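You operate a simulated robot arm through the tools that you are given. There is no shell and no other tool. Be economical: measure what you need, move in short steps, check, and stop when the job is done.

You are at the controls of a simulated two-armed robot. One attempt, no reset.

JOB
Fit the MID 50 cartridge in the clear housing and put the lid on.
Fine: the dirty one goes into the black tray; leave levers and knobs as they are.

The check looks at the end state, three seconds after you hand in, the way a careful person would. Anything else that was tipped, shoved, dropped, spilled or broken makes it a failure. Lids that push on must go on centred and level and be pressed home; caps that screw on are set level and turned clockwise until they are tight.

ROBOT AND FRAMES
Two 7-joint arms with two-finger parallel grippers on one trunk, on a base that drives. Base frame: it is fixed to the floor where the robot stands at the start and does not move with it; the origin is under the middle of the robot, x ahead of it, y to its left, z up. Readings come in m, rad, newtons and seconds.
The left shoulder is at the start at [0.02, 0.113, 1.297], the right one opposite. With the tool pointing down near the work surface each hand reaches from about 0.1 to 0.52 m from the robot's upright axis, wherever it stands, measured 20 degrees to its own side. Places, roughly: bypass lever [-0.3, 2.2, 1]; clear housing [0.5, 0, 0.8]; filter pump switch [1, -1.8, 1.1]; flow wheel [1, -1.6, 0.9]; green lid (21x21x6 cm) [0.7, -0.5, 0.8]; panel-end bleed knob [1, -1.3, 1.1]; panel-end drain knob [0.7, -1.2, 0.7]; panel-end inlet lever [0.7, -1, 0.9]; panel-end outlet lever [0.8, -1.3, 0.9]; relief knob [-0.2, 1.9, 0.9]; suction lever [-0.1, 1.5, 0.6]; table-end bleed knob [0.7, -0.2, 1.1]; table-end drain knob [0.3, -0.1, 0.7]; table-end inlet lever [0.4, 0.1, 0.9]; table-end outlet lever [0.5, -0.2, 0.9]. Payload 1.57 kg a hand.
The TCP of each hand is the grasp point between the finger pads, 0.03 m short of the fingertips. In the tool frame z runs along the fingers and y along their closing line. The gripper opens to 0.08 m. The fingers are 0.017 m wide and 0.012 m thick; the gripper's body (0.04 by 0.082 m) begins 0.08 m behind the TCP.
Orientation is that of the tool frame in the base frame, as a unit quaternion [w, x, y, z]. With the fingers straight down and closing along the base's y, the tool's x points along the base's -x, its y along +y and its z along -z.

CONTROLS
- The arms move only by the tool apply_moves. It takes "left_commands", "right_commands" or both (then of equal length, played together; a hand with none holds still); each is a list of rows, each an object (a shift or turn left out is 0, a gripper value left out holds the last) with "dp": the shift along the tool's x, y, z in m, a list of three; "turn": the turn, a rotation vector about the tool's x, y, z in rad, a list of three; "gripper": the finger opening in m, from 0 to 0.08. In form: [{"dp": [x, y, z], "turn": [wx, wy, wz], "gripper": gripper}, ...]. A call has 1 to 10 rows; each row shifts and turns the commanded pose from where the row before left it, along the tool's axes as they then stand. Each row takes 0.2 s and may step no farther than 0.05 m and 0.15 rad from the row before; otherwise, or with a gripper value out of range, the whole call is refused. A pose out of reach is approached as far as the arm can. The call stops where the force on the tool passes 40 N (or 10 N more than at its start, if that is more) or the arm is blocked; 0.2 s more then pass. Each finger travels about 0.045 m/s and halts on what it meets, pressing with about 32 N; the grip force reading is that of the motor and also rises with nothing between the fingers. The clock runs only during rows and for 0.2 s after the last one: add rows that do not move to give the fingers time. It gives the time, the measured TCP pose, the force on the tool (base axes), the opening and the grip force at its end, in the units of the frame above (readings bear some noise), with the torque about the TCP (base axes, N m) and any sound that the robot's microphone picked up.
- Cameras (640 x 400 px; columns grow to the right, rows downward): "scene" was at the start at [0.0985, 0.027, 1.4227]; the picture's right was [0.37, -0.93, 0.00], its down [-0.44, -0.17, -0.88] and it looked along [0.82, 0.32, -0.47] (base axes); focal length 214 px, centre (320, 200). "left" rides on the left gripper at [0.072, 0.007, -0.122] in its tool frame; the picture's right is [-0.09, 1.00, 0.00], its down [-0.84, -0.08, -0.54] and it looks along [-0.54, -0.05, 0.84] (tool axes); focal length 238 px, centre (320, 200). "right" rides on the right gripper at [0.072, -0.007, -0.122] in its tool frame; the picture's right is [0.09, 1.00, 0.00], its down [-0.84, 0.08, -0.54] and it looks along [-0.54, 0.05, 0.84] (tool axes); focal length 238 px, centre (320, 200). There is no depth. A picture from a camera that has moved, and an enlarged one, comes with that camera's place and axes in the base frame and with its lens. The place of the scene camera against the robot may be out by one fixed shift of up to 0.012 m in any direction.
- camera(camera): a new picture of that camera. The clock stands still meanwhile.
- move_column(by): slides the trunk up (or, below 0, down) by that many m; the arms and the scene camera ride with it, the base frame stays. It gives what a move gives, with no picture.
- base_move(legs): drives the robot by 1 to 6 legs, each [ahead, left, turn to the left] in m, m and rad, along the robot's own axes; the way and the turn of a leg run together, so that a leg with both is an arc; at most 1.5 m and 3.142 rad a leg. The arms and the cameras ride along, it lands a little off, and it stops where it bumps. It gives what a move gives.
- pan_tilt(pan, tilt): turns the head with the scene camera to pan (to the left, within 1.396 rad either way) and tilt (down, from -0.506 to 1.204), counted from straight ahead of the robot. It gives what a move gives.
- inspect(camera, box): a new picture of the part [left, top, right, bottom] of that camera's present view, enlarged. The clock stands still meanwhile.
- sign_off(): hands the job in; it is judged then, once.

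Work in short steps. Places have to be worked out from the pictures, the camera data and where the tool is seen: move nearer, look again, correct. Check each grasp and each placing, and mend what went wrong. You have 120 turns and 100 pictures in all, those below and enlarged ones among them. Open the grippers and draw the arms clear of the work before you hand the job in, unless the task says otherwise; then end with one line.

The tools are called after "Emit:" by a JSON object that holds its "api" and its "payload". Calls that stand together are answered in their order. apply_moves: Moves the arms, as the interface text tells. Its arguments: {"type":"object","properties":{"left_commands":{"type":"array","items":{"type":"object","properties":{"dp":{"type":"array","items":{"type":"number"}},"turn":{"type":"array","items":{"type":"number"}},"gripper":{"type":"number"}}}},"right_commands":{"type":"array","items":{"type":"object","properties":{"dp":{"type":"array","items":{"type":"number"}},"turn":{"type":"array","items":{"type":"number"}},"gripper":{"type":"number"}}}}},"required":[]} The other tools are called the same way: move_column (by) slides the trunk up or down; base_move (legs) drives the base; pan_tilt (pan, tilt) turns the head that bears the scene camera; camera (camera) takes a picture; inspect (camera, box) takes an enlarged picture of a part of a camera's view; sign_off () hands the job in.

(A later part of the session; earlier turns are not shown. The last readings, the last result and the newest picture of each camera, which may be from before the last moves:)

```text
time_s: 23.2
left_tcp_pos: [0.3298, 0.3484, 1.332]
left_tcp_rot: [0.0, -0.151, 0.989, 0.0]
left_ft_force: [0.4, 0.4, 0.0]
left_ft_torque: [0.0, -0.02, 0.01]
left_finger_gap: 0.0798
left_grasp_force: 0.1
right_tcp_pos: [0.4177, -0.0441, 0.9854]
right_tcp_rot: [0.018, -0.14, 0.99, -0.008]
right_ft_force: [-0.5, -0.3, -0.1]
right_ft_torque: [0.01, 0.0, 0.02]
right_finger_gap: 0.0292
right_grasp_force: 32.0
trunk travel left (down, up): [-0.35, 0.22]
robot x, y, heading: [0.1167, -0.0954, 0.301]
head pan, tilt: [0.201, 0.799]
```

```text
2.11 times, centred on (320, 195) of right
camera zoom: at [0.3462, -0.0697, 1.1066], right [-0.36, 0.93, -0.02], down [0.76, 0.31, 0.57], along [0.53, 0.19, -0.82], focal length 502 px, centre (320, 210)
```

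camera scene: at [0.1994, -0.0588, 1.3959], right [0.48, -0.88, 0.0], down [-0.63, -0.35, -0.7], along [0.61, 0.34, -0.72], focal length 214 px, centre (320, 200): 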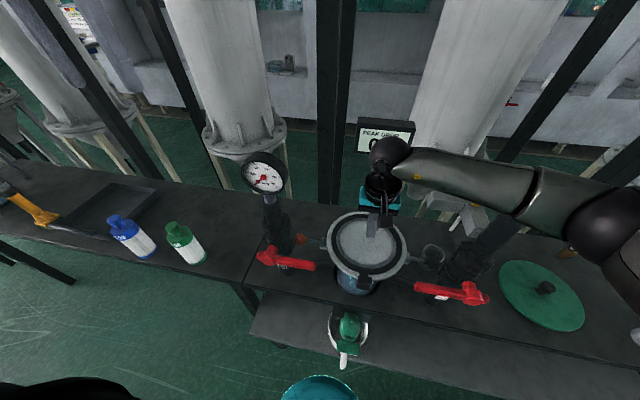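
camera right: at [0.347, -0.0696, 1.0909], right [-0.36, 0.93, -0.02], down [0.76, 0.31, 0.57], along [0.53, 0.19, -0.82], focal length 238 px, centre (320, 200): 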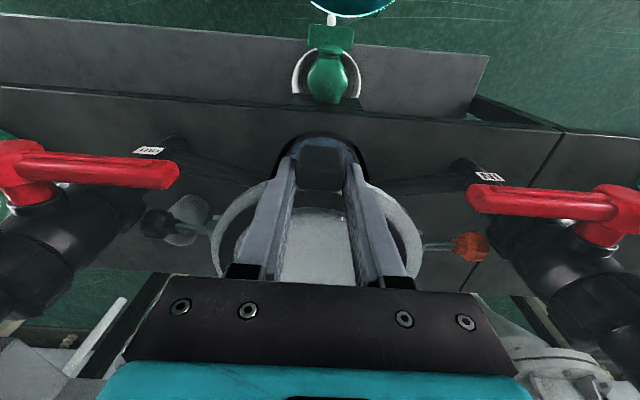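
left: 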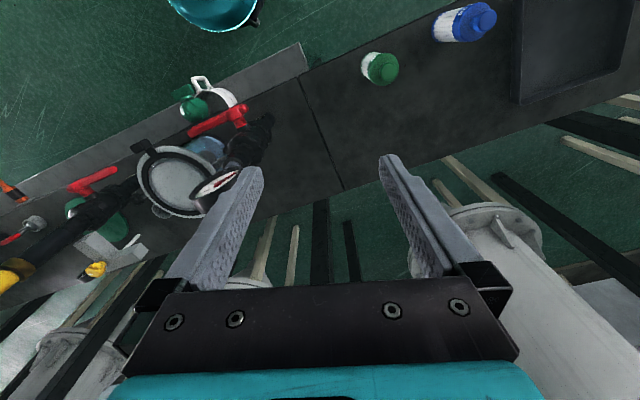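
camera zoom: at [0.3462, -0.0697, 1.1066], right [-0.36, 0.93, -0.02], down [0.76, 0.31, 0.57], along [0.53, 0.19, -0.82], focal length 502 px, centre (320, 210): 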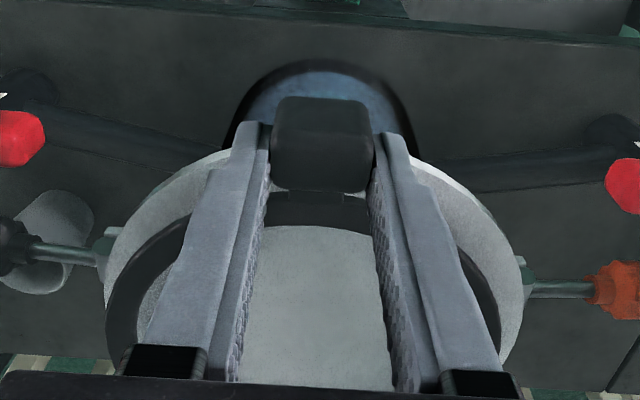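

The lid does not load the hand, so the fingers probably slipped up the tab. I open and look.

Emit:
{"api": "apply_moves", "payload": {"right_commands": [{"gripper": 0.06}, {"gripper": 0.06}, {}, {"dp": [0, 0, -0.04]}, {"dp": [0.04, 0, -0.02]}]}}

Emit:
{"api": "inspect", "payload": {"camera": "right", "box": [200, 100, 440, 290]}}

Emit:
{"api": "inspect", "payload": {"camera": "scene", "box": [310, 200, 430, 300]}}

```text
time_s: 24.4
left_tcp_pos: [0.329, 0.3475, 1.3315]
left_tcp_rot: [0.001, -0.151, 0.988, 0.001]
left_ft_force: [0.3, 0.6, 0.3]
left_ft_torque: [0.04, 0.01, -0.03]
left_finger_gap: 0.08
left_grasp_force: 0.1
right_tcp_pos: [0.377, -0.0559, 1.0472]
right_tcp_rot: [0.018, -0.14, 0.99, -0.008]
right_ft_force: [-0.8, -0.4, 1.2]
right_ft_torque: [-0.01, -0.01, 0.0]
right_finger_gap: 0.06
right_grasp_force: 0.0
trunk travel left (down, up): [-0.35, 0.22]
robot x, y, heading: [0.1135, -0.0911, 0.299]
head pan, tilt: [0.201, 0.799]
```

```text
2.11 times, centred on (320, 195) of right
camera zoom: at [0.3064, -0.0806, 1.1655], right [-0.36, 0.93, -0.02], down [0.76, 0.31, 0.57], along [0.54, 0.19, -0.82], focal length 502 px, centre (320, 210)
```

zoom: 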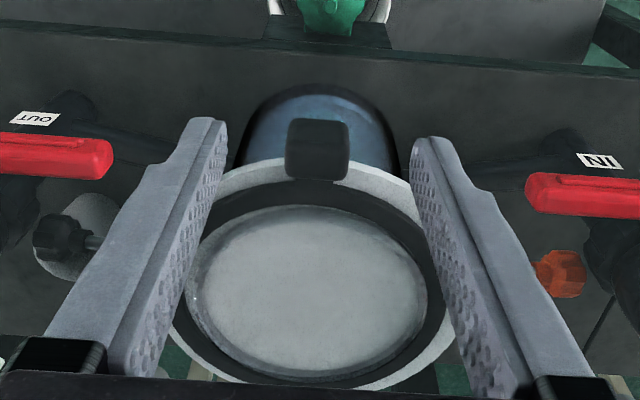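

```text
4.00 times, centred on (370, 250) of scene
camera zoom: at [0.1986, -0.0589, 1.3959], right [0.48, -0.88, 0.0], down [-0.63, -0.35, -0.7], along [0.61, 0.34, -0.72], focal length 858 px, centre (120, 0)
```

zoom: 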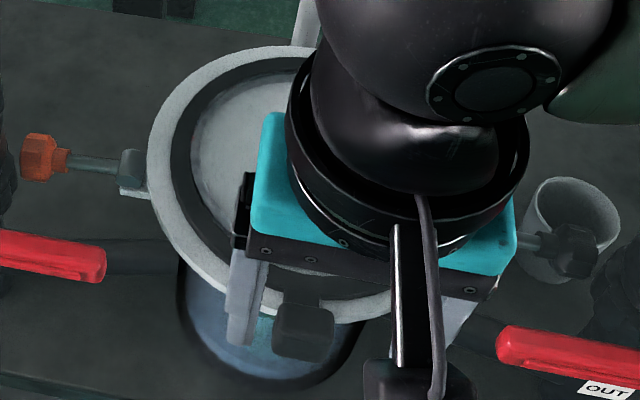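

I take the low grazing view again to see whether the cover moved or is tilted.

Emit:
{"api": "apply_moves", "payload": {"right_commands": [{"dp": [0.035, 0, 0.02]}, {"dp": [0, 0, 0.035]}, {"dp": [0, 0, 0.035], "turn": [0, -0.14, 0]}, {"turn": [0, -0.14, 0]}, {"turn": [0, -0.14, 0]}, {"turn": [0, -0.14, 0]}]}}

Emit:
{"api": "inspect", "payload": {"camera": "right", "box": [225, 150, 385, 260]}}

```text
time_s: 25.8
left_tcp_pos: [0.3292, 0.3483, 1.3316]
left_tcp_rot: [0.0, -0.15, 0.989, 0.0]
left_ft_force: [-0.6, -0.5, 0.5]
left_ft_torque: [0.0, 0.02, -0.01]
left_finger_gap: 0.0801
left_grasp_force: 0.1
right_tcp_pos: [0.3453, -0.0654, 0.9537]
right_tcp_rot: [0.291, -0.137, 0.946, 0.032]
right_ft_force: [-0.3, -0.8, 0.1]
right_ft_torque: [0.01, 0.0, -0.03]
right_finger_gap: 0.0599
right_grasp_force: 0.0
trunk travel left (down, up): [-0.35, 0.22]
robot x, y, heading: [0.1162, -0.0908, 0.303]
head pan, tilt: [0.201, 0.799]
```

```text
3.64 times, centred on (305, 205) of right
camera zoom: at [0.2244, -0.106, 1.0152], right [-0.35, 0.93, -0.07], down [0.35, 0.2, 0.92], along [0.87, 0.29, -0.4], focal length 867 px, centre (374, 182)
```

zoom: 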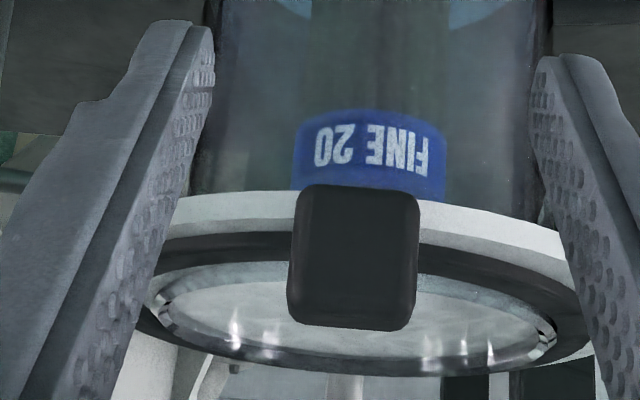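

The cover looks unmoved. I regrip the tab, lift in tiny steps and read the force, to tell a slip from a free lid.

Emit:
{"api": "apply_moves", "payload": {"right_commands": [{"turn": [0, 0.14, 0]}, {"turn": [0, 0.14, 0]}, {"turn": [0, 0.14, 0]}, {"turn": [0, 0.14, 0], "dp": [0, 0, -0.045]}, {"dp": [0, 0, -0.025]}, {"dp": [-0.035, 0.006, 0]}, {"dp": [-0.035, 0.006, 0]}]}}

Emit:
{"api": "camera", "payload": {"camera": "right"}}

```text
time_s: 27.4
left_tcp_pos: [0.3284, 0.3485, 1.3318]
left_tcp_rot: [0.0, -0.152, 0.988, 0.001]
left_ft_force: [0.1, -0.1, 0.7]
left_ft_torque: [0.02, 0.03, -0.03]
left_finger_gap: 0.0799
left_grasp_force: 0.0
right_tcp_pos: [0.4022, -0.0355, 1.0253]
right_tcp_rot: [0.016, -0.141, 0.99, -0.007]
right_ft_force: [-1.5, 0.0, 0.3]
right_ft_torque: [0.03, 0.0, 0.01]
right_finger_gap: 0.0602
right_grasp_force: 0.0
trunk travel left (down, up): [-0.35, 0.22]
robot x, y, heading: [0.116, -0.0961, 0.302]
head pan, tilt: [0.201, 0.799]
```

```text
57 pictures are left
camera right: at [0.3324, -0.0611, 1.1457], right [-0.36, 0.93, -0.02], down [0.76, 0.31, 0.57], along [0.53, 0.19, -0.82], focal length 238 px, centre (320, 200)
```

right: 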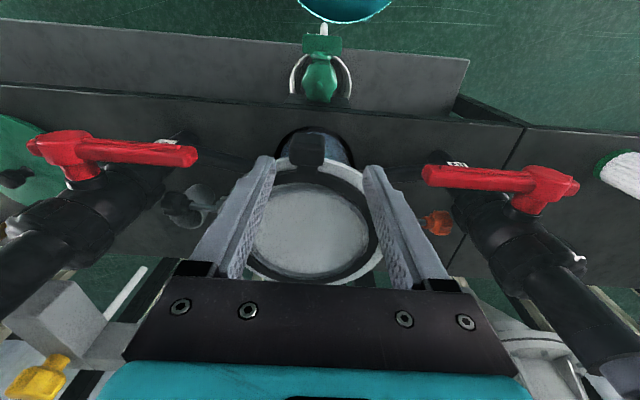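

Emit:
{"api": "apply_moves", "payload": {"right_commands": [{"dp": [-0.008, -0.012, 0.03]}, {"dp": [0, 0, 0.03]}, {"dp": [0, 0, 0.017]}, {"gripper": 0.0}, {}, {}, {}, {}]}}

Emit:
{"api": "apply_moves", "payload": {"right_commands": [{"dp": [0, 0, -0.004]}]}}

Emit:
{"api": "apply_moves", "payload": {"right_commands": [{"dp": [0, 0, -0.003]}]}}

```text
time_s: 29.2
left_tcp_pos: [0.3297, 0.3481, 1.3316]
left_tcp_rot: [0.0, -0.151, 0.989, -0.001]
left_ft_force: [-0.1, 0.0, 0.1]
left_ft_torque: [0.0, 0.03, 0.01]
left_finger_gap: 0.0802
left_grasp_force: 0.1
right_tcp_pos: [0.4149, -0.0445, 0.9509]
right_tcp_rot: [0.017, -0.141, 0.99, -0.007]
right_ft_force: [-0.4, 0.1, 1.4]
right_ft_torque: [0.17, -0.05, 0.2]
right_finger_gap: 0.0295
right_grasp_force: 32.3
trunk travel left (down, up): [-0.35, 0.22]
robot x, y, heading: [0.1185, -0.0934, 0.3]
head pan, tilt: [0.201, 0.799]
```

```text
time_s: 29.6
left_tcp_pos: [0.3292, 0.3488, 1.3316]
left_tcp_rot: [-0.001, -0.151, 0.989, 0.0]
left_ft_force: [0.2, -0.6, -0.3]
left_ft_torque: [-0.01, 0.0, 0.03]
left_finger_gap: 0.0801
left_grasp_force: 0.1
right_tcp_pos: [0.4155, -0.0439, 0.9538]
right_tcp_rot: [0.017, -0.14, 0.99, -0.008]
right_ft_force: [0.2, 1.9, -1.2]
right_ft_torque: [-0.12, 0.16, 0.14]
right_finger_gap: 0.0295
right_grasp_force: 31.5
trunk travel left (down, up): [-0.35, 0.22]
robot x, y, heading: [0.1126, -0.0923, 0.296]
head pan, tilt: [0.201, 0.799]
```

```text
time_s: 30.0
left_tcp_pos: [0.3293, 0.349, 1.3317]
left_tcp_rot: [-0.001, -0.151, 0.988, 0.0]
left_ft_force: [0.2, 1.1, 0.3]
left_ft_torque: [0.0, 0.0, -0.02]
left_finger_gap: 0.0799
left_grasp_force: 0.0
right_tcp_pos: [0.4159, -0.0447, 0.9567]
right_tcp_rot: [0.017, -0.14, 0.99, -0.009]
right_ft_force: [-0.7, 0.0, -0.4]
right_ft_torque: [0.01, 0.02, -0.03]
right_finger_gap: 0.0294
right_grasp_force: 32.3
trunk travel left (down, up): [-0.35, 0.22]
robot x, y, heading: [0.1131, -0.0975, 0.298]
head pan, tilt: [0.201, 0.799]
```

Comparing block sizes between pictures, the tab did rise with the hand, so the cover is light or hinged. I lift further and look.

Emit:
{"api": "apply_moves", "payload": {"right_commands": [{"dp": [0, 0, -0.01]}, {"dp": [0, 0, -0.01]}, {"dp": [0, 0, -0.01]}, {"dp": [0, 0, -0.01]}, {"dp": [0, 0, -0.01]}]}}

Emit:
{"api": "camera", "payload": {"camera": "right"}}

Emit:
{"api": "inspect", "payload": {"camera": "scene", "box": [290, 180, 450, 300]}}

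```text
time_s: 31.2
left_tcp_pos: [0.3291, 0.3477, 1.3315]
left_tcp_rot: [0.0, -0.151, 0.988, 0.0]
left_ft_force: [0.3, 0.0, -0.5]
left_ft_torque: [0.01, 0.01, -0.04]
left_finger_gap: 0.0798
left_grasp_force: 0.1
right_tcp_pos: [0.4137, -0.0432, 1.0074]
right_tcp_rot: [0.017, -0.14, 0.99, -0.009]
right_ft_force: [0.6, 0.4, 0.5]
right_ft_torque: [0.02, 0.03, 0.0]
right_finger_gap: 0.0293
right_grasp_force: 31.8
trunk travel left (down, up): [-0.35, 0.22]
robot x, y, heading: [0.1167, -0.0955, 0.304]
head pan, tilt: [0.201, 0.799]
```

```text
56 pictures are left
camera right: at [0.3429, -0.0689, 1.126], right [-0.36, 0.93, -0.02], down [0.76, 0.31, 0.57], along [0.53, 0.19, -0.82], focal length 238 px, centre (320, 200)
```

right: 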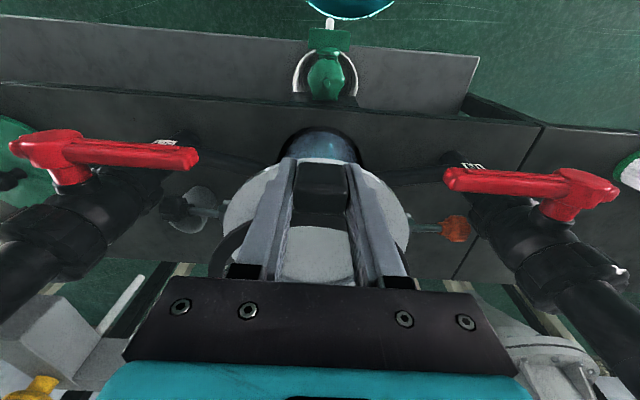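

```text
3.33 times, centred on (370, 240) of scene
camera zoom: at [0.1993, -0.0588, 1.3958], right [0.48, -0.88, 0.0], down [-0.63, -0.35, -0.7], along [0.61, 0.34, -0.72], focal length 715 px, centre (153, 67)
```

zoom: 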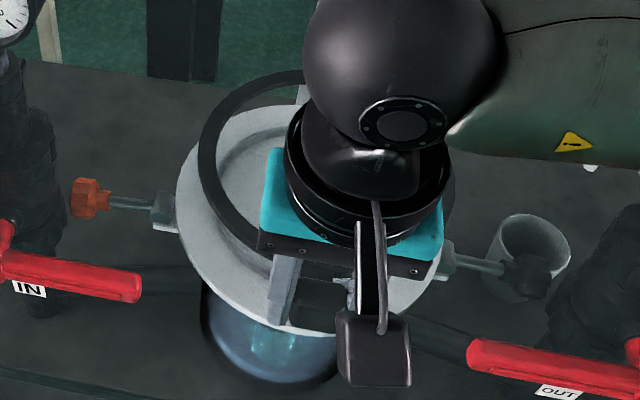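

The black ring is a loose, light gasket that comes up alone, and the grey disc stays behind. I look with the left camera while holding the gasket up.

Emit:
{"api": "inspect", "payload": {"camera": "left", "box": [0, 0, 320, 200]}}

```text
2.00 times, centred on (160, 100) of left
camera zoom: at [0.2604, 0.3326, 1.4543], right [-0.21, 0.98, 0.0], down [0.82, 0.18, 0.54], along [0.53, 0.11, -0.84], focal length 477 px, centre (640, 400)
```

zoom: 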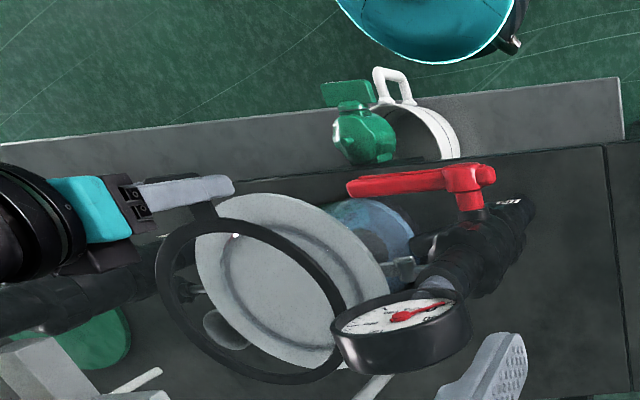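

Emit:
{"api": "inspect", "payload": {"camera": "left", "box": [70, 85, 230, 195]}}

```text
3.64 times, centred on (150, 140) of left
camera zoom: at [0.2604, 0.3326, 1.4543], right [-0.21, 0.98, 0.0], down [0.82, 0.18, 0.54], along [0.53, 0.11, -0.84], focal length 867 px, centre (938, 418)
```

zoom: 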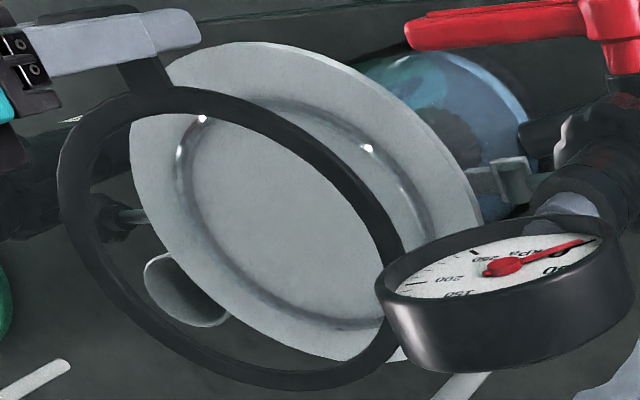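

The gasket should go back as found. I lower it to its old height and release, then touch-test the disc off-centre, since the middle touch may have been the cartridge's knob.

Emit:
{"api": "apply_moves", "payload": {"right_commands": [{"dp": [0, 0, 0.015]}, {"dp": [0, 0, 0.015]}, {"dp": [0, 0, 0.015]}, {"dp": [0, 0, 0.008]}, {"dp": [0, 0, 0.004]}, {"gripper": 0.06}, {}, {}, {"dp": [0, 0, -0.04]}, {"dp": [0, 0, -0.04]}]}}

Emit:
{"api": "inspect", "payload": {"camera": "left", "box": [70, 85, 230, 195]}}

Emit:
{"api": "inspect", "payload": {"camera": "right", "box": [200, 100, 440, 290]}}

```text
time_s: 33.4
left_tcp_pos: [0.3293, 0.3484, 1.3319]
left_tcp_rot: [0.0, -0.151, 0.989, -0.001]
left_ft_force: [0.2, -0.5, 0.7]
left_ft_torque: [0.03, -0.03, 0.0]
left_finger_gap: 0.08
left_grasp_force: 0.1
right_tcp_pos: [0.4121, -0.0454, 1.0281]
right_tcp_rot: [0.017, -0.139, 0.99, -0.008]
right_ft_force: [1.1, 0.3, 0.2]
right_ft_torque: [0.02, 0.02, -0.03]
right_finger_gap: 0.0601
right_grasp_force: 0.2
trunk travel left (down, up): [-0.35, 0.22]
robot x, y, heading: [0.1159, -0.0919, 0.302]
head pan, tilt: [0.201, 0.799]
```

```text
3.64 times, centred on (150, 140) of left
camera zoom: at [0.2603, 0.3327, 1.4543], right [-0.21, 0.98, 0.0], down [0.82, 0.18, 0.54], along [0.53, 0.11, -0.84], focal length 867 px, centre (938, 418)
```

zoom: 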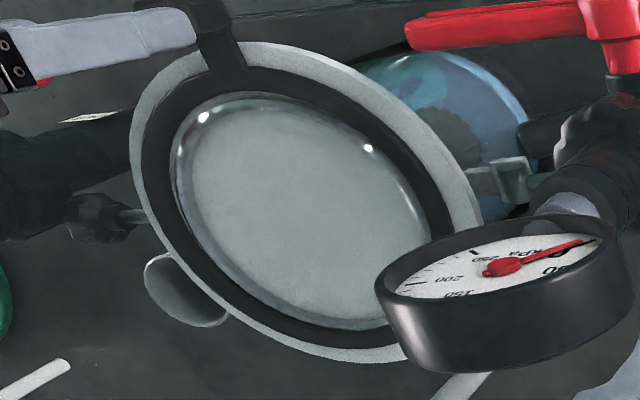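

```text
2.11 times, centred on (320, 195) of right
camera zoom: at [0.3408, -0.0701, 1.1475], right [-0.36, 0.93, -0.02], down [0.76, 0.31, 0.57], along [0.53, 0.19, -0.82], focal length 502 px, centre (320, 210)
```

zoom: 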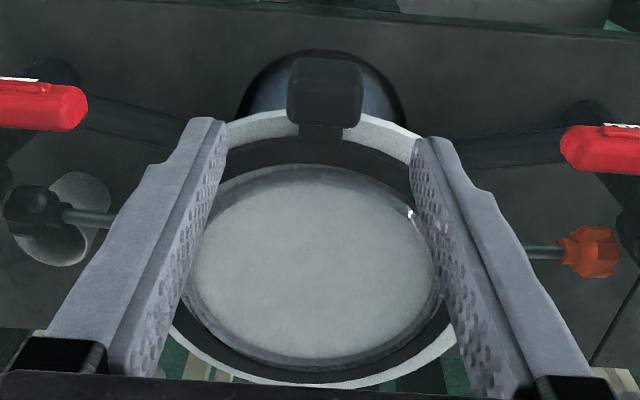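

Gasket is back and centred. Now the off-centre touch, 5 cm in front of the housing's centre.

Emit:
{"api": "apply_moves", "payload": {"right_commands": [{"dp": [-0.035, 0, -0.01], "gripper": 0}, {"dp": [-0.035, 0, 0]}, {}, {"dp": [0, 0, 0.03]}, {"dp": [0, 0, 0.03]}, {"dp": [0, 0, 0.008]}, {"dp": [0, 0, 0.008]}, {"dp": [0, 0, 0.008]}, {"dp": [0, 0, 0.008]}]}}

Emit:
{"api": "inspect", "payload": {"camera": "left", "box": [70, 85, 230, 195]}}

```text
time_s: 35.4
left_tcp_pos: [0.3294, 0.3484, 1.3321]
left_tcp_rot: [-0.001, -0.152, 0.988, 0.0]
left_ft_force: [0.1, 1.0, 0.0]
left_ft_torque: [0.02, 0.01, 0.04]
left_finger_gap: 0.0799
left_grasp_force: 0.1
right_tcp_pos: [0.4822, -0.0258, 0.9487]
right_tcp_rot: [0.017, -0.141, 0.99, -0.008]
right_ft_force: [-0.4, -0.7, 0.3]
right_ft_torque: [0.0, 0.0, 0.01]
right_finger_gap: 0.0004
right_grasp_force: 21.2
trunk travel left (down, up): [-0.35, 0.22]
robot x, y, heading: [0.1159, -0.0993, 0.301]
head pan, tilt: [0.201, 0.799]
```

```text
3.64 times, centred on (150, 140) of left
camera zoom: at [0.2604, 0.3326, 1.4543], right [-0.21, 0.98, 0.0], down [0.82, 0.18, 0.54], along [0.53, 0.11, -0.84], focal length 867 px, centre (938, 418)
```

zoom: 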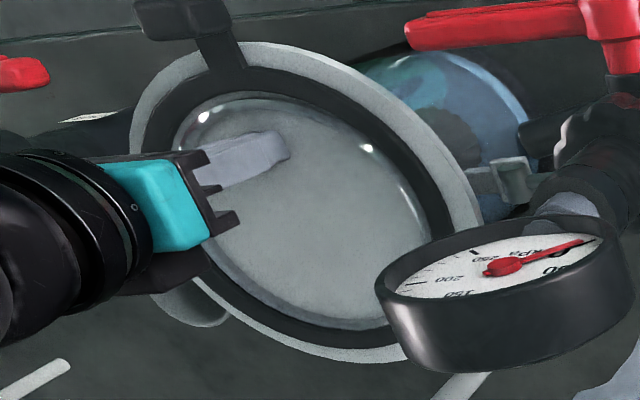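

Already below the centre's touch height with no force. I go 2 cm lower.

Emit:
{"api": "apply_moves", "payload": {"right_commands": [{"dp": [0, 0, 0.008]}, {"dp": [0, 0, 0.008]}, {"dp": [0, 0, 0.008]}, {"dp": [0, 0, 0.008]}]}}

Emit:
{"api": "inspect", "payload": {"camera": "left", "box": [70, 85, 230, 195]}}

```text
time_s: 36.4
left_tcp_pos: [0.3293, 0.3483, 1.3319]
left_tcp_rot: [0.001, -0.152, 0.988, 0.0]
left_ft_force: [-0.1, 0.7, -0.2]
left_ft_torque: [-0.02, 0.05, -0.02]
left_finger_gap: 0.0798
left_grasp_force: 0.0
right_tcp_pos: [0.4842, -0.0266, 0.9151]
right_tcp_rot: [0.017, -0.141, 0.99, -0.009]
right_ft_force: [-0.3, -0.2, 0.3]
right_ft_torque: [-0.05, -0.01, 0.01]
right_finger_gap: 0.0
right_grasp_force: 21.1
trunk travel left (down, up): [-0.35, 0.22]
robot x, y, heading: [0.1155, -0.0916, 0.305]
head pan, tilt: [0.201, 0.799]
```

```text
3.64 times, centred on (150, 140) of left
camera zoom: at [0.2604, 0.3327, 1.4543], right [-0.21, 0.98, 0.0], down [0.82, 0.18, 0.54], along [0.53, 0.11, -0.84], focal length 867 px, centre (938, 418)
```

zoom: 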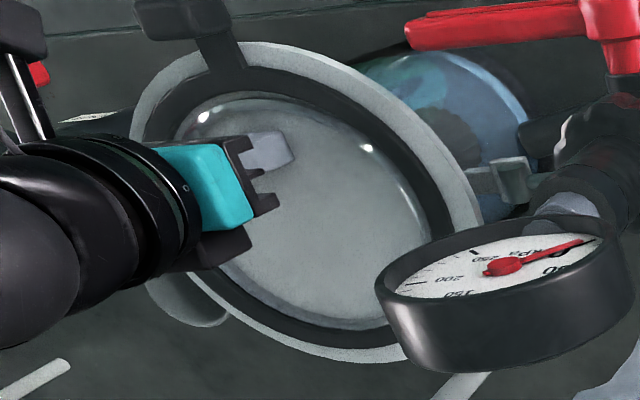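

The finger passes through, so the grey disc is just water; the hard point in the middle was the cartridge's knob top at z≈0.93. I rise, open, centre over the knob and lower around it.

Emit:
{"api": "apply_moves", "payload": {"right_commands": [{"dp": [0, 0, -0.045]}, {"dp": [0, 0, -0.045], "gripper": 0.08}, {"dp": [-0.045, 0.003, -0.02]}, {}, {}, {"dp": [0, 0, 0.04]}, {"dp": [0, 0, 0.04]}, {"dp": [0, 0, 0.008]}, {"dp": [0, 0, 0.008]}]}}

Emit:
{"api": "inspect", "payload": {"camera": "left", "box": [70, 85, 230, 195]}}

Emit:
{"api": "camera", "payload": {"camera": "right"}}

```text
time_s: 38.4
left_tcp_pos: [0.3298, 0.3485, 1.3315]
left_tcp_rot: [-0.001, -0.151, 0.989, 0.0]
left_ft_force: [0.5, 0.4, 0.4]
left_ft_torque: [-0.01, -0.01, 0.01]
left_finger_gap: 0.0801
left_grasp_force: 0.0
right_tcp_pos: [0.5255, -0.0128, 0.9316]
right_tcp_rot: [0.018, -0.139, 0.99, -0.008]
right_ft_force: [0.2, -0.8, 0.3]
right_ft_torque: [0.0, 0.0, 0.03]
right_finger_gap: 0.0799
right_grasp_force: 0.1
trunk travel left (down, up): [-0.35, 0.22]
robot x, y, heading: [0.113, -0.0941, 0.3]
head pan, tilt: [0.201, 0.799]
```

```text
3.64 times, centred on (150, 140) of left
camera zoom: at [0.2605, 0.3328, 1.4542], right [-0.21, 0.98, 0.0], down [0.82, 0.18, 0.54], along [0.53, 0.11, -0.84], focal length 867 px, centre (938, 418)
```

zoom: 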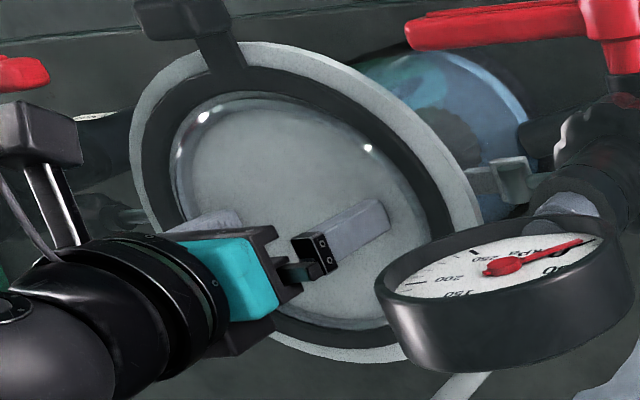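

```text
47 pictures are left
camera right: at [0.4544, -0.0373, 1.0516], right [-0.36, 0.93, -0.02], down [0.76, 0.31, 0.57], along [0.54, 0.19, -0.82], focal length 238 px, centre (320, 200)
```

right: 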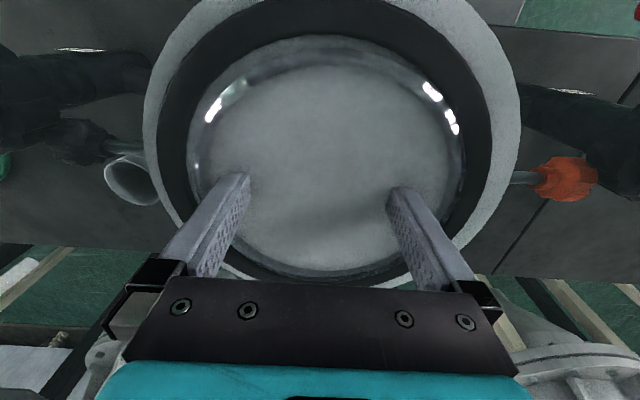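

Fingers enter cleanly astride the centre. I lower to about 0.913 and close on the knob.

Emit:
{"api": "apply_moves", "payload": {"right_commands": [{"dp": [0, 0.003, 0.006]}, {"dp": [0, 0, 0.006]}, {"dp": [0, 0, 0.006]}, {"gripper": 0}, {}, {}, {}, {}, {}]}}

```text
time_s: 40.4
left_tcp_pos: [0.3305, 0.3489, 1.3324]
left_tcp_rot: [-0.001, -0.151, 0.989, 0.0]
left_ft_force: [0.4, 0.3, -0.2]
left_ft_torque: [0.01, 0.0, -0.02]
left_finger_gap: 0.0802
left_grasp_force: 0.1
right_tcp_pos: [0.525, -0.0087, 0.9151]
right_tcp_rot: [0.017, -0.14, 0.99, -0.008]
right_ft_force: [-0.7, 0.5, -0.4]
right_ft_torque: [0.11, 0.13, -0.01]
right_finger_gap: 0.0609
right_grasp_force: 31.7
trunk travel left (down, up): [-0.35, 0.22]
robot x, y, heading: [0.1127, -0.0928, 0.303]
head pan, tilt: [0.201, 0.799]
```

Gripped at 61 mm. I lift slowly and watch the force.

Emit:
{"api": "apply_moves", "payload": {"right_commands": [{"dp": [0, 0, -0.005]}, {"dp": [0, 0, -0.005]}, {"dp": [0, 0, -0.005]}, {"dp": [0, 0, -0.005]}]}}

Emit:
{"api": "inspect", "payload": {"camera": "left", "box": [70, 85, 230, 195]}}

```text
time_s: 41.4
left_tcp_pos: [0.3297, 0.3481, 1.3313]
left_tcp_rot: [0.0, -0.151, 0.989, -0.001]
left_ft_force: [0.4, 0.3, -0.2]
left_ft_torque: [0.03, 0.0, -0.02]
left_finger_gap: 0.0799
left_grasp_force: 0.1
right_tcp_pos: [0.5224, -0.008, 0.9346]
right_tcp_rot: [0.018, -0.139, 0.99, -0.008]
right_ft_force: [-0.6, 0.2, -1.7]
right_ft_torque: [-0.02, -0.02, 0.02]
right_finger_gap: 0.0609
right_grasp_force: 32.1
trunk travel left (down, up): [-0.35, 0.22]
robot x, y, heading: [0.1118, -0.097, 0.305]
head pan, tilt: [0.201, 0.799]
```

```text
3.64 times, centred on (150, 140) of left
camera zoom: at [0.2606, 0.3327, 1.4542], right [-0.21, 0.98, 0.0], down [0.82, 0.18, 0.54], along [0.53, 0.11, -0.84], focal length 867 px, centre (938, 418)
```

zoom: 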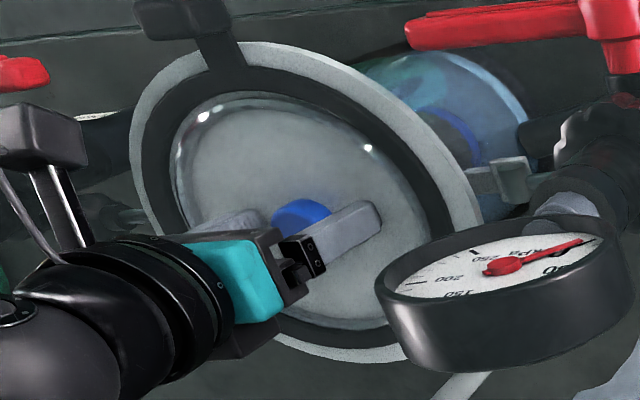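

The blue knob comes up out of the water. I lift on to about z=1.2.

Emit:
{"api": "apply_moves", "payload": {"right_commands": [{"dp": [0, 0, -0.02]}, {"dp": [0, 0, -0.025]}, {"dp": [0, 0, -0.025]}, {"dp": [0, 0, -0.025]}, {"dp": [0, 0, -0.025]}, {"dp": [0, 0, -0.03]}, {"dp": [0, 0, -0.03]}, {"dp": [0, 0, -0.03]}, {"dp": [0, 0, -0.03]}, {"dp": [0, 0, -0.025]}]}}

Emit:
{"api": "inspect", "payload": {"camera": "left", "box": [0, 0, 320, 200]}}

Emit:
{"api": "camera", "payload": {"camera": "scene"}}

```text
time_s: 43.6
left_tcp_pos: [0.3296, 0.3488, 1.3316]
left_tcp_rot: [0.0, -0.152, 0.988, 0.0]
left_ft_force: [0.1, 0.1, -0.7]
left_ft_torque: [0.02, -0.02, 0.03]
left_finger_gap: 0.0799
left_grasp_force: 0.1
right_tcp_pos: [0.516, -0.0039, 1.1994]
right_tcp_rot: [0.017, -0.141, 0.99, -0.008]
right_ft_force: [0.9, 0.0, -1.9]
right_ft_torque: [-0.01, 0.01, 0.01]
right_finger_gap: 0.0608
right_grasp_force: 32.2
trunk travel left (down, up): [-0.35, 0.22]
robot x, y, heading: [0.1143, -0.0965, 0.303]
head pan, tilt: [0.201, 0.799]
```

```text
2.00 times, centred on (160, 100) of left
camera zoom: at [0.2603, 0.3328, 1.4542], right [-0.21, 0.98, 0.0], down [0.82, 0.18, 0.54], along [0.53, 0.11, -0.84], focal length 477 px, centre (640, 400)
```

zoom: 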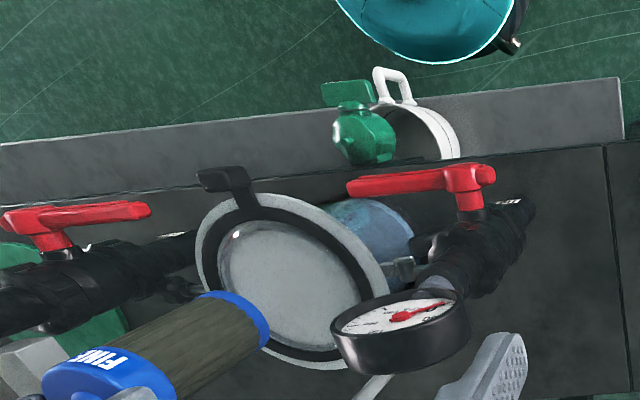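

```text
44 pictures are left
camera scene: at [0.1992, -0.0586, 1.3958], right [0.48, -0.88, 0.0], down [-0.63, -0.35, -0.7], along [0.61, 0.34, -0.72], focal length 214 px, centre (320, 200)
```

scene: 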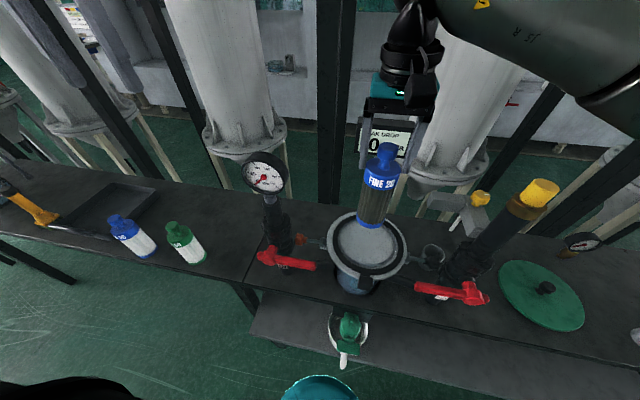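

The dirty cartridge is out and clear. I draw the hand back over the front of the table, then drive left along the table to the tray.

Emit:
{"api": "apply_moves", "payload": {"right_commands": [{"dp": [0, 0, -0.03]}, {"dp": [0.04, 0, 0]}, {"dp": [0.04, 0, 0]}, {"dp": [0.04, 0, 0]}, {"dp": [0.04, 0, 0]}]}}

Emit:
{"api": "base_move", "payload": {"legs": [[-0.03, 0, 0], [0, 0.5, 0], [0, 0.5, 0]]}}

Emit:
{"api": "camera", "payload": {"camera": "right"}}

Emit:
{"api": "camera", "payload": {"camera": "scene"}}

```text
time_s: 44.8
left_tcp_pos: [0.3291, 0.3495, 1.3338]
left_tcp_rot: [0.001, -0.152, 0.988, 0.0]
left_ft_force: [-0.1, 0.0, 0.6]
left_ft_torque: [-0.02, 0.01, 0.01]
left_finger_gap: 0.0798
left_grasp_force: 0.1
right_tcp_pos: [0.3581, -0.0502, 1.2256]
right_tcp_rot: [0.017, -0.14, 0.99, -0.008]
right_ft_force: [-0.8, 0.3, -2.7]
right_ft_torque: [0.01, 0.0, -0.02]
right_finger_gap: 0.0611
right_grasp_force: 31.5
trunk travel left (down, up): [-0.35, 0.22]
robot x, y, heading: [0.1144, -0.097, 0.301]
head pan, tilt: [0.201, 0.799]
```

```text
time_s: 50.6
left_tcp_pos: [0.0172, 1.2839, 1.3324]
left_tcp_rot: [-0.001, -0.147, 0.989, 0.0]
left_ft_force: [0.1, 1.2, -0.4]
left_ft_torque: [-0.02, -0.02, 0.03]
left_finger_gap: 0.0799
left_grasp_force: 0.2
right_tcp_pos: [0.0428, 0.886, 1.2272]
right_tcp_rot: [0.017, -0.135, 0.991, -0.009]
right_ft_force: [0.3, 0.1, -2.2]
right_ft_torque: [0.01, 0.0, 0.01]
right_finger_gap: 0.0611
right_grasp_force: 32.6
trunk travel left (down, up): [-0.35, 0.22]
robot x, y, heading: [-0.2013, 0.8392, 0.295]
head pan, tilt: [0.201, 0.799]
```

```text
43 pictures are left
camera right: at [-0.0289, 0.8613, 1.3459], right [-0.36, 0.93, -0.02], down [0.77, 0.31, 0.57], along [0.54, 0.18, -0.82], focal length 238 px, centre (320, 200)
```

right: 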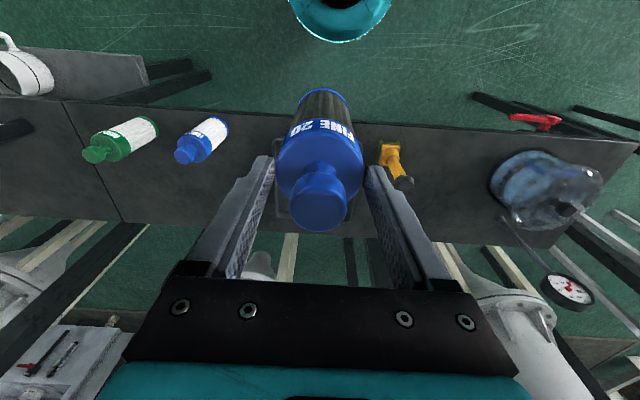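

```text
42 pictures are left
camera scene: at [-0.1169, 0.878, 1.3958], right [0.47, -0.88, 0.0], down [-0.63, -0.34, -0.7], along [0.61, 0.33, -0.72], focal length 214 px, centre (320, 200)
```

scene: 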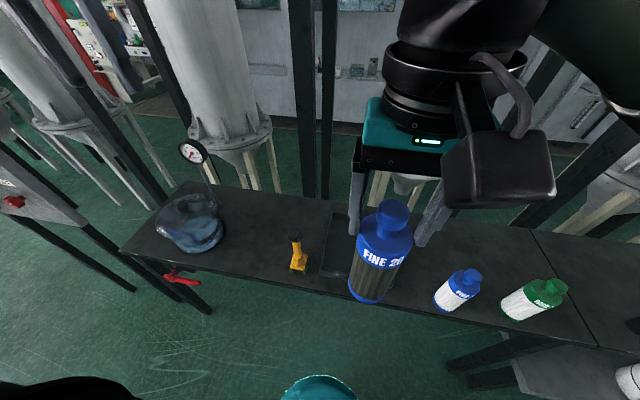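

The tray lies straight ahead, behind the held cartridge; I put its centre at about (0.285, 0.933). I reach forward over it.

Emit:
{"api": "apply_moves", "payload": {"right_commands": [{"dp": [-0.043, -0.005, 0]}, {"dp": [-0.043, -0.005, 0]}, {"dp": [-0.043, -0.005, 0]}, {"dp": [-0.043, -0.005, 0]}, {"dp": [-0.043, -0.005, 0]}, {"dp": [0, 0, 0.04]}, {"dp": [0, 0, 0.04]}, {"dp": [0, 0, 0.04]}]}}

Emit:
{"api": "camera", "payload": {"camera": "right"}}

Emit:
{"api": "camera", "payload": {"camera": "scene"}}

```text
time_s: 52.4
left_tcp_pos: [0.0173, 1.2835, 1.3314]
left_tcp_rot: [-0.001, -0.147, 0.989, 0.001]
left_ft_force: [-0.2, 0.3, -0.6]
left_ft_torque: [-0.05, 0.0, 0.03]
left_finger_gap: 0.0802
left_grasp_force: 0.0
right_tcp_pos: [0.2607, 0.917, 1.1132]
right_tcp_rot: [0.017, -0.136, 0.99, -0.009]
right_ft_force: [-0.8, 0.6, -1.2]
right_ft_torque: [-0.02, 0.03, -0.01]
right_finger_gap: 0.0613
right_grasp_force: 32.2
trunk travel left (down, up): [-0.35, 0.22]
robot x, y, heading: [-0.2017, 0.8439, 0.291]
head pan, tilt: [0.201, 0.799]
```

```text
41 pictures are left
camera right: at [0.1897, 0.8917, 1.233], right [-0.36, 0.93, -0.02], down [0.77, 0.31, 0.57], along [0.54, 0.18, -0.82], focal length 238 px, centre (320, 200)
```

right: 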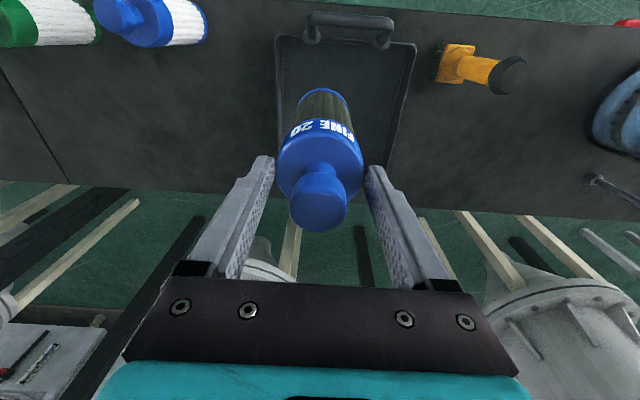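

```text
40 pictures are left
camera scene: at [-0.1164, 0.8774, 1.3958], right [0.47, -0.88, 0.0], down [-0.63, -0.34, -0.7], along [0.61, 0.33, -0.72], focal length 214 px, centre (320, 200)
```

scene: 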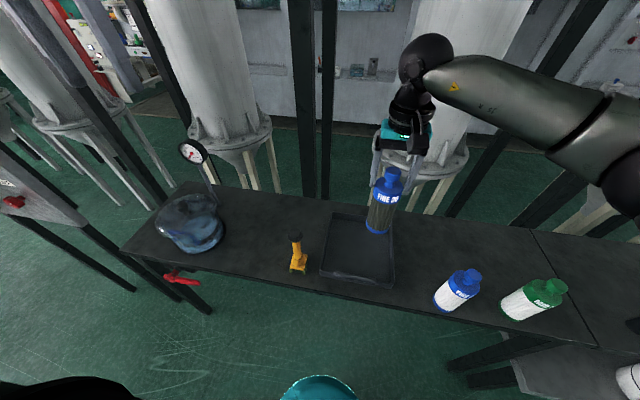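

The tray is clearly seen below. I shift 2.5 cm left and 2 cm ahead to its middle, then lower.

Emit:
{"api": "apply_moves", "payload": {"right_commands": [{"dp": [-0.02, 0.025, 0]}, {"dp": [0, 0, 0.035]}, {"dp": [0, 0, 0.035]}, {"dp": [0, 0, 0.02]}, {"dp": [0, 0, 0.01]}]}}

Emit:
{"api": "inspect", "payload": {"camera": "scene", "box": [300, 140, 460, 300]}}

```text
time_s: 53.6
left_tcp_pos: [0.0165, 1.2839, 1.3299]
left_tcp_rot: [0.0, -0.147, 0.989, 0.0]
left_ft_force: [0.9, -1.2, 0.0]
left_ft_torque: [0.03, 0.02, 0.01]
left_finger_gap: 0.0801
left_grasp_force: 0.1
right_tcp_pos: [0.2746, 0.9457, 1.0124]
right_tcp_rot: [0.018, -0.137, 0.99, -0.008]
right_ft_force: [0.0, 0.2, -2.0]
right_ft_torque: [0.0, 0.04, 0.0]
right_finger_gap: 0.0611
right_grasp_force: 31.8
trunk travel left (down, up): [-0.35, 0.22]
robot x, y, heading: [-0.2034, 0.8422, 0.29]
head pan, tilt: [0.201, 0.799]
```

```text
2.50 times, centred on (380, 220) of scene
camera zoom: at [-0.1166, 0.8778, 1.3958], right [0.47, -0.88, 0.0], down [-0.63, -0.34, -0.7], along [0.61, 0.33, -0.72], focal length 536 px, centre (170, 150)
```

zoom: 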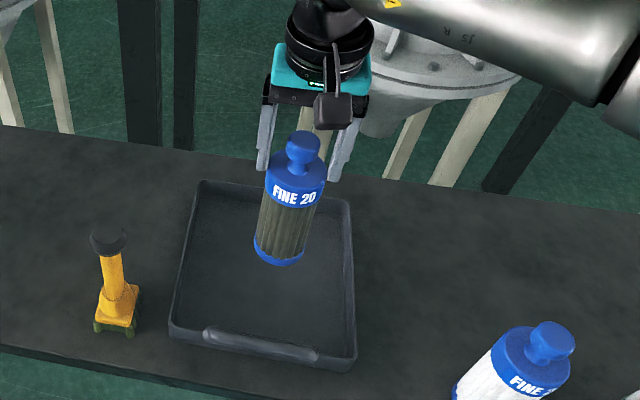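

The cartridge hangs over the tray's middle. I lower in 1 cm steps until it touches.

Emit:
{"api": "apply_moves", "payload": {"right_commands": [{"dp": [0, 0, 0.012]}, {"dp": [0, 0, 0.008]}, {"dp": [0, 0, 0.006]}, {"dp": [0, 0, 0.006]}, {"dp": [0, 0, 0.006]}, {"dp": [0, 0, 0.006]}, {"dp": [0, 0, 0.006]}, {"dp": [0, 0, 0.006]}]}}

```text
time_s: 55.4
left_tcp_pos: [0.017, 1.2839, 1.3313]
left_tcp_rot: [-0.001, -0.147, 0.989, 0.0]
left_ft_force: [0.1, 0.3, -0.5]
left_ft_torque: [0.01, 0.01, -0.02]
left_finger_gap: 0.0799
left_grasp_force: 0.2
right_tcp_pos: [0.2774, 0.9461, 0.9565]
right_tcp_rot: [0.017, -0.136, 0.991, -0.008]
right_ft_force: [-0.2, 0.4, -1.9]
right_ft_torque: [0.03, -0.01, -0.03]
right_finger_gap: 0.0612
right_grasp_force: 31.9
trunk travel left (down, up): [-0.35, 0.22]
robot x, y, heading: [-0.2027, 0.8483, 0.295]
head pan, tilt: [0.201, 0.799]
```

Emit:
{"api": "apply_moves", "payload": {"right_commands": [{"dp": [0, 0, 0.005]}, {"dp": [0, 0, 0.005]}, {"dp": [0, 0, 0.005]}, {"dp": [0, 0, 0.005]}, {"dp": [0, 0, 0.005]}]}}

Emit:
{"api": "inspect", "payload": {"camera": "scene", "box": [300, 140, 460, 300]}}

```text
time_s: 56.6
left_tcp_pos: [0.0177, 1.2845, 1.3319]
left_tcp_rot: [0.0, -0.147, 0.989, 0.001]
left_ft_force: [0.0, -0.6, -0.4]
left_ft_torque: [0.0, -0.02, 0.0]
left_finger_gap: 0.0798
left_grasp_force: 0.0
right_tcp_pos: [0.2781, 0.9458, 0.9324]
right_tcp_rot: [0.016, -0.136, 0.99, -0.007]
right_ft_force: [0.4, 0.1, -2.2]
right_ft_torque: [0.01, -0.01, 0.02]
right_finger_gap: 0.0612
right_grasp_force: 31.8
trunk travel left (down, up): [-0.35, 0.22]
robot x, y, heading: [-0.1995, 0.8409, 0.294]
head pan, tilt: [0.201, 0.799]
```

```text
2.50 times, centred on (380, 220) of scene
camera zoom: at [-0.1166, 0.8776, 1.3958], right [0.47, -0.88, 0.0], down [-0.63, -0.34, -0.7], along [0.61, 0.33, -0.72], focal length 536 px, centre (170, 150)
```

zoom: 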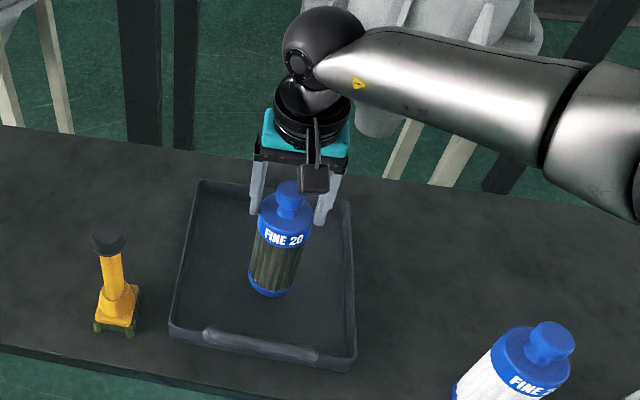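

Emit:
{"api": "apply_moves", "payload": {"right_commands": [{"dp": [0, 0, 0.005]}, {"dp": [0, 0, 0.005]}, {"dp": [0, 0, 0.005]}, {"dp": [0, 0, 0.005]}, {"dp": [0, 0, 0.005]}, {"dp": [0, 0, 0.004]}, {"dp": [0, 0, 0.004]}, {"dp": [0, 0, 0.004]}]}}

```text
time_s: 58.4
left_tcp_pos: [0.0147, 1.2828, 1.3324]
left_tcp_rot: [0.001, -0.146, 0.989, 0.0]
left_ft_force: [-0.1, -0.3, -0.1]
left_ft_torque: [0.02, 0.02, 0.0]
left_finger_gap: 0.0804
left_grasp_force: 0.1
right_tcp_pos: [0.2799, 0.9449, 0.8989]
right_tcp_rot: [0.02, -0.136, 0.99, -0.007]
right_ft_force: [-3.1, -1.0, 26.7]
right_ft_torque: [0.34, 0.04, -0.06]
right_finger_gap: 0.0613
right_grasp_force: 32.5
trunk travel left (down, up): [-0.35, 0.22]
robot x, y, heading: [-0.2039, 0.8419, 0.296]
head pan, tilt: [0.201, 0.799]
```

Contact at TCP z≈0.90. I ease up 1 mm, open, and rise straight up.

Emit:
{"api": "apply_moves", "payload": {"right_commands": [{"dp": [0, 0, -0.002]}, {"gripper": 0.08}, {}, {}, {"dp": [0, 0, -0.02]}, {"dp": [0, 0, -0.04]}, {"dp": [0, 0, -0.045]}, {"dp": [0, 0, -0.045]}, {"dp": [0, 0, -0.045]}]}}

Emit:
{"api": "camera", "payload": {"camera": "scene"}}

```text
time_s: 60.4
left_tcp_pos: [0.0167, 1.2826, 1.3317]
left_tcp_rot: [0.0, -0.148, 0.989, -0.001]
left_ft_force: [0.0, 0.0, -0.9]
left_ft_torque: [0.01, -0.01, 0.02]
left_finger_gap: 0.0798
left_grasp_force: 0.1
right_tcp_pos: [0.274, 0.9474, 1.0918]
right_tcp_rot: [0.017, -0.136, 0.991, -0.008]
right_ft_force: [-0.6, 0.2, 0.3]
right_ft_torque: [0.01, -0.06, 0.01]
right_finger_gap: 0.08
right_grasp_force: 0.0
trunk travel left (down, up): [-0.35, 0.22]
robot x, y, heading: [-0.1979, 0.8408, 0.297]
head pan, tilt: [0.201, 0.799]
```

```text
37 pictures are left
camera scene: at [-0.1172, 0.8776, 1.3959], right [0.47, -0.88, 0.0], down [-0.63, -0.34, -0.7], along [0.61, 0.33, -0.72], focal length 214 px, centre (320, 200)
```

scene: 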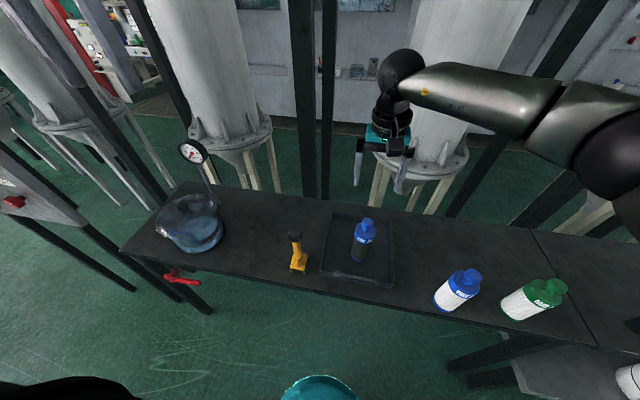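

The dirty cartridge stands upright in the tray. I retract a bit and drive right to the green MID 50 cartridge.

Emit:
{"api": "apply_moves", "payload": {"right_commands": [{"dp": [0.045, 0, -0.01]}, {"dp": [0.045, 0, -0.01]}, {"dp": [0.045, 0, -0.01]}, {"dp": [0.035, 0, 0]}]}}

Emit:
{"api": "base_move", "payload": {"legs": [[0, -0.43, 0]]}}

Emit:
{"api": "camera", "payload": {"camera": "right"}}

```text
time_s: 61.4
left_tcp_pos: [0.0164, 1.284, 1.3319]
left_tcp_rot: [0.0, -0.147, 0.989, -0.001]
left_ft_force: [0.0, 0.0, -0.1]
left_ft_torque: [0.03, 0.01, 0.03]
left_finger_gap: 0.0801
left_grasp_force: 0.0
right_tcp_pos: [0.1066, 0.9023, 1.1171]
right_tcp_rot: [0.017, -0.136, 0.991, -0.008]
right_ft_force: [0.6, 0.6, 0.5]
right_ft_torque: [0.02, 0.02, -0.02]
right_finger_gap: 0.0799
right_grasp_force: 0.1
trunk travel left (down, up): [-0.35, 0.22]
robot x, y, heading: [-0.2024, 0.8432, 0.294]
head pan, tilt: [0.201, 0.799]
```

```text
time_s: 64.0
left_tcp_pos: [0.1391, 0.8785, 1.332]
left_tcp_rot: [0.0, -0.147, 0.989, 0.0]
left_ft_force: [0.0, -1.0, 0.9]
left_ft_torque: [0.01, 0.01, 0.0]
left_finger_gap: 0.0798
left_grasp_force: 0.1
right_tcp_pos: [0.2309, 0.4972, 1.1161]
right_tcp_rot: [0.017, -0.137, 0.99, -0.007]
right_ft_force: [-0.6, -0.4, -0.7]
right_ft_torque: [0.02, 0.02, 0.01]
right_finger_gap: 0.0798
right_grasp_force: 0.0
trunk travel left (down, up): [-0.35, 0.22]
robot x, y, heading: [-0.0821, 0.4388, 0.296]
head pan, tilt: [0.201, 0.799]
```

```text
36 pictures are left
camera right: at [0.16, 0.4718, 1.2358], right [-0.36, 0.93, -0.02], down [0.76, 0.31, 0.57], along [0.54, 0.19, -0.82], focal length 238 px, centre (320, 200)
```

right: 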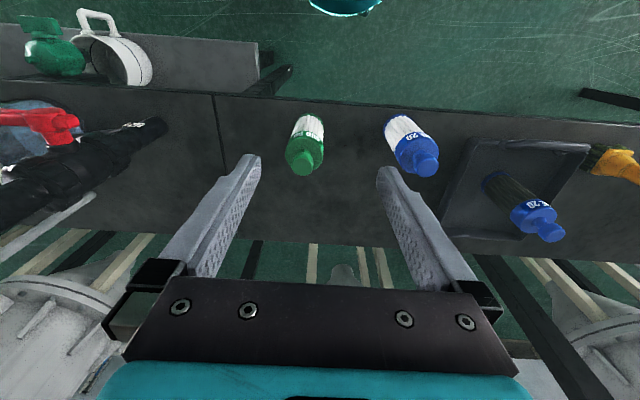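

The green cartridge's knob is at about (0.32, 0.50). I move over it, come down partway and check.

Emit:
{"api": "apply_moves", "payload": {"right_commands": [{"dp": [-0.044, -0.012, 0]}, {"dp": [-0.044, -0.012, 0]}, {"dp": [0, 0, 0.045]}, {"dp": [0, 0, 0.045]}, {"dp": [0, 0, 0.035]}]}}

Emit:
{"api": "camera", "payload": {"camera": "right"}}

Emit:
{"api": "inspect", "payload": {"camera": "left", "box": [0, 0, 320, 200]}}

```text
time_s: 65.2
left_tcp_pos: [0.1393, 0.8787, 1.3299]
left_tcp_rot: [0.0, -0.148, 0.989, 0.0]
left_ft_force: [0.6, -1.0, 0.4]
left_ft_torque: [0.02, 0.0, -0.02]
left_finger_gap: 0.0798
left_grasp_force: 0.1
right_tcp_pos: [0.3251, 0.4992, 0.9949]
right_tcp_rot: [0.017, -0.137, 0.99, -0.008]
right_ft_force: [0.1, -0.1, -0.8]
right_ft_torque: [0.0, 0.02, 0.0]
right_finger_gap: 0.0799
right_grasp_force: 0.1
trunk travel left (down, up): [-0.35, 0.22]
robot x, y, heading: [-0.0764, 0.4409, 0.296]
head pan, tilt: [0.201, 0.799]
```

```text
35 pictures are left
camera right: at [0.2558, 0.4733, 1.1147], right [-0.36, 0.93, -0.02], down [0.76, 0.31, 0.57], along [0.54, 0.19, -0.82], focal length 238 px, centre (320, 200)
```

right: 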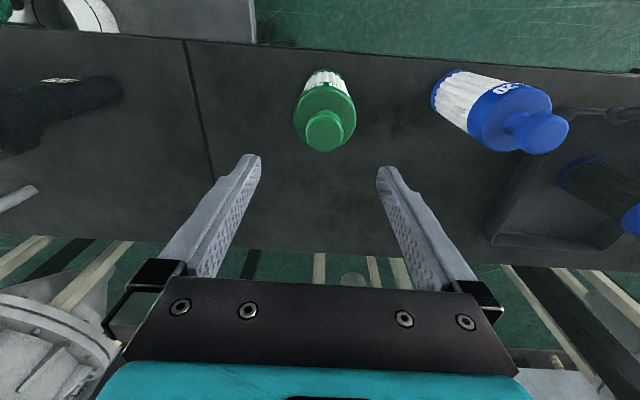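

```text
2.00 times, centred on (160, 100) of left
camera zoom: at [0.0701, 0.8635, 1.4542], right [-0.2, 0.98, 0.0], down [0.82, 0.17, 0.54], along [0.53, 0.11, -0.84], focal length 477 px, centre (640, 400)
```

zoom: 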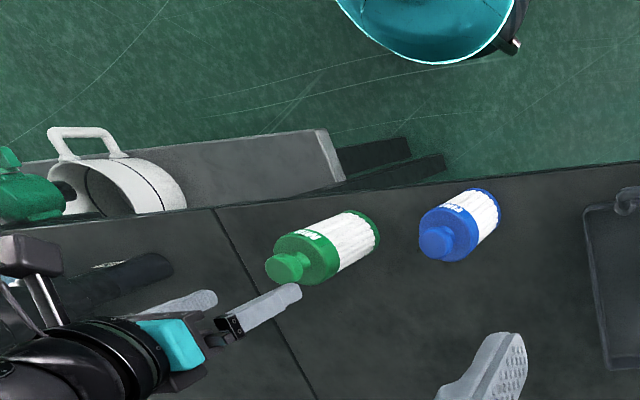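

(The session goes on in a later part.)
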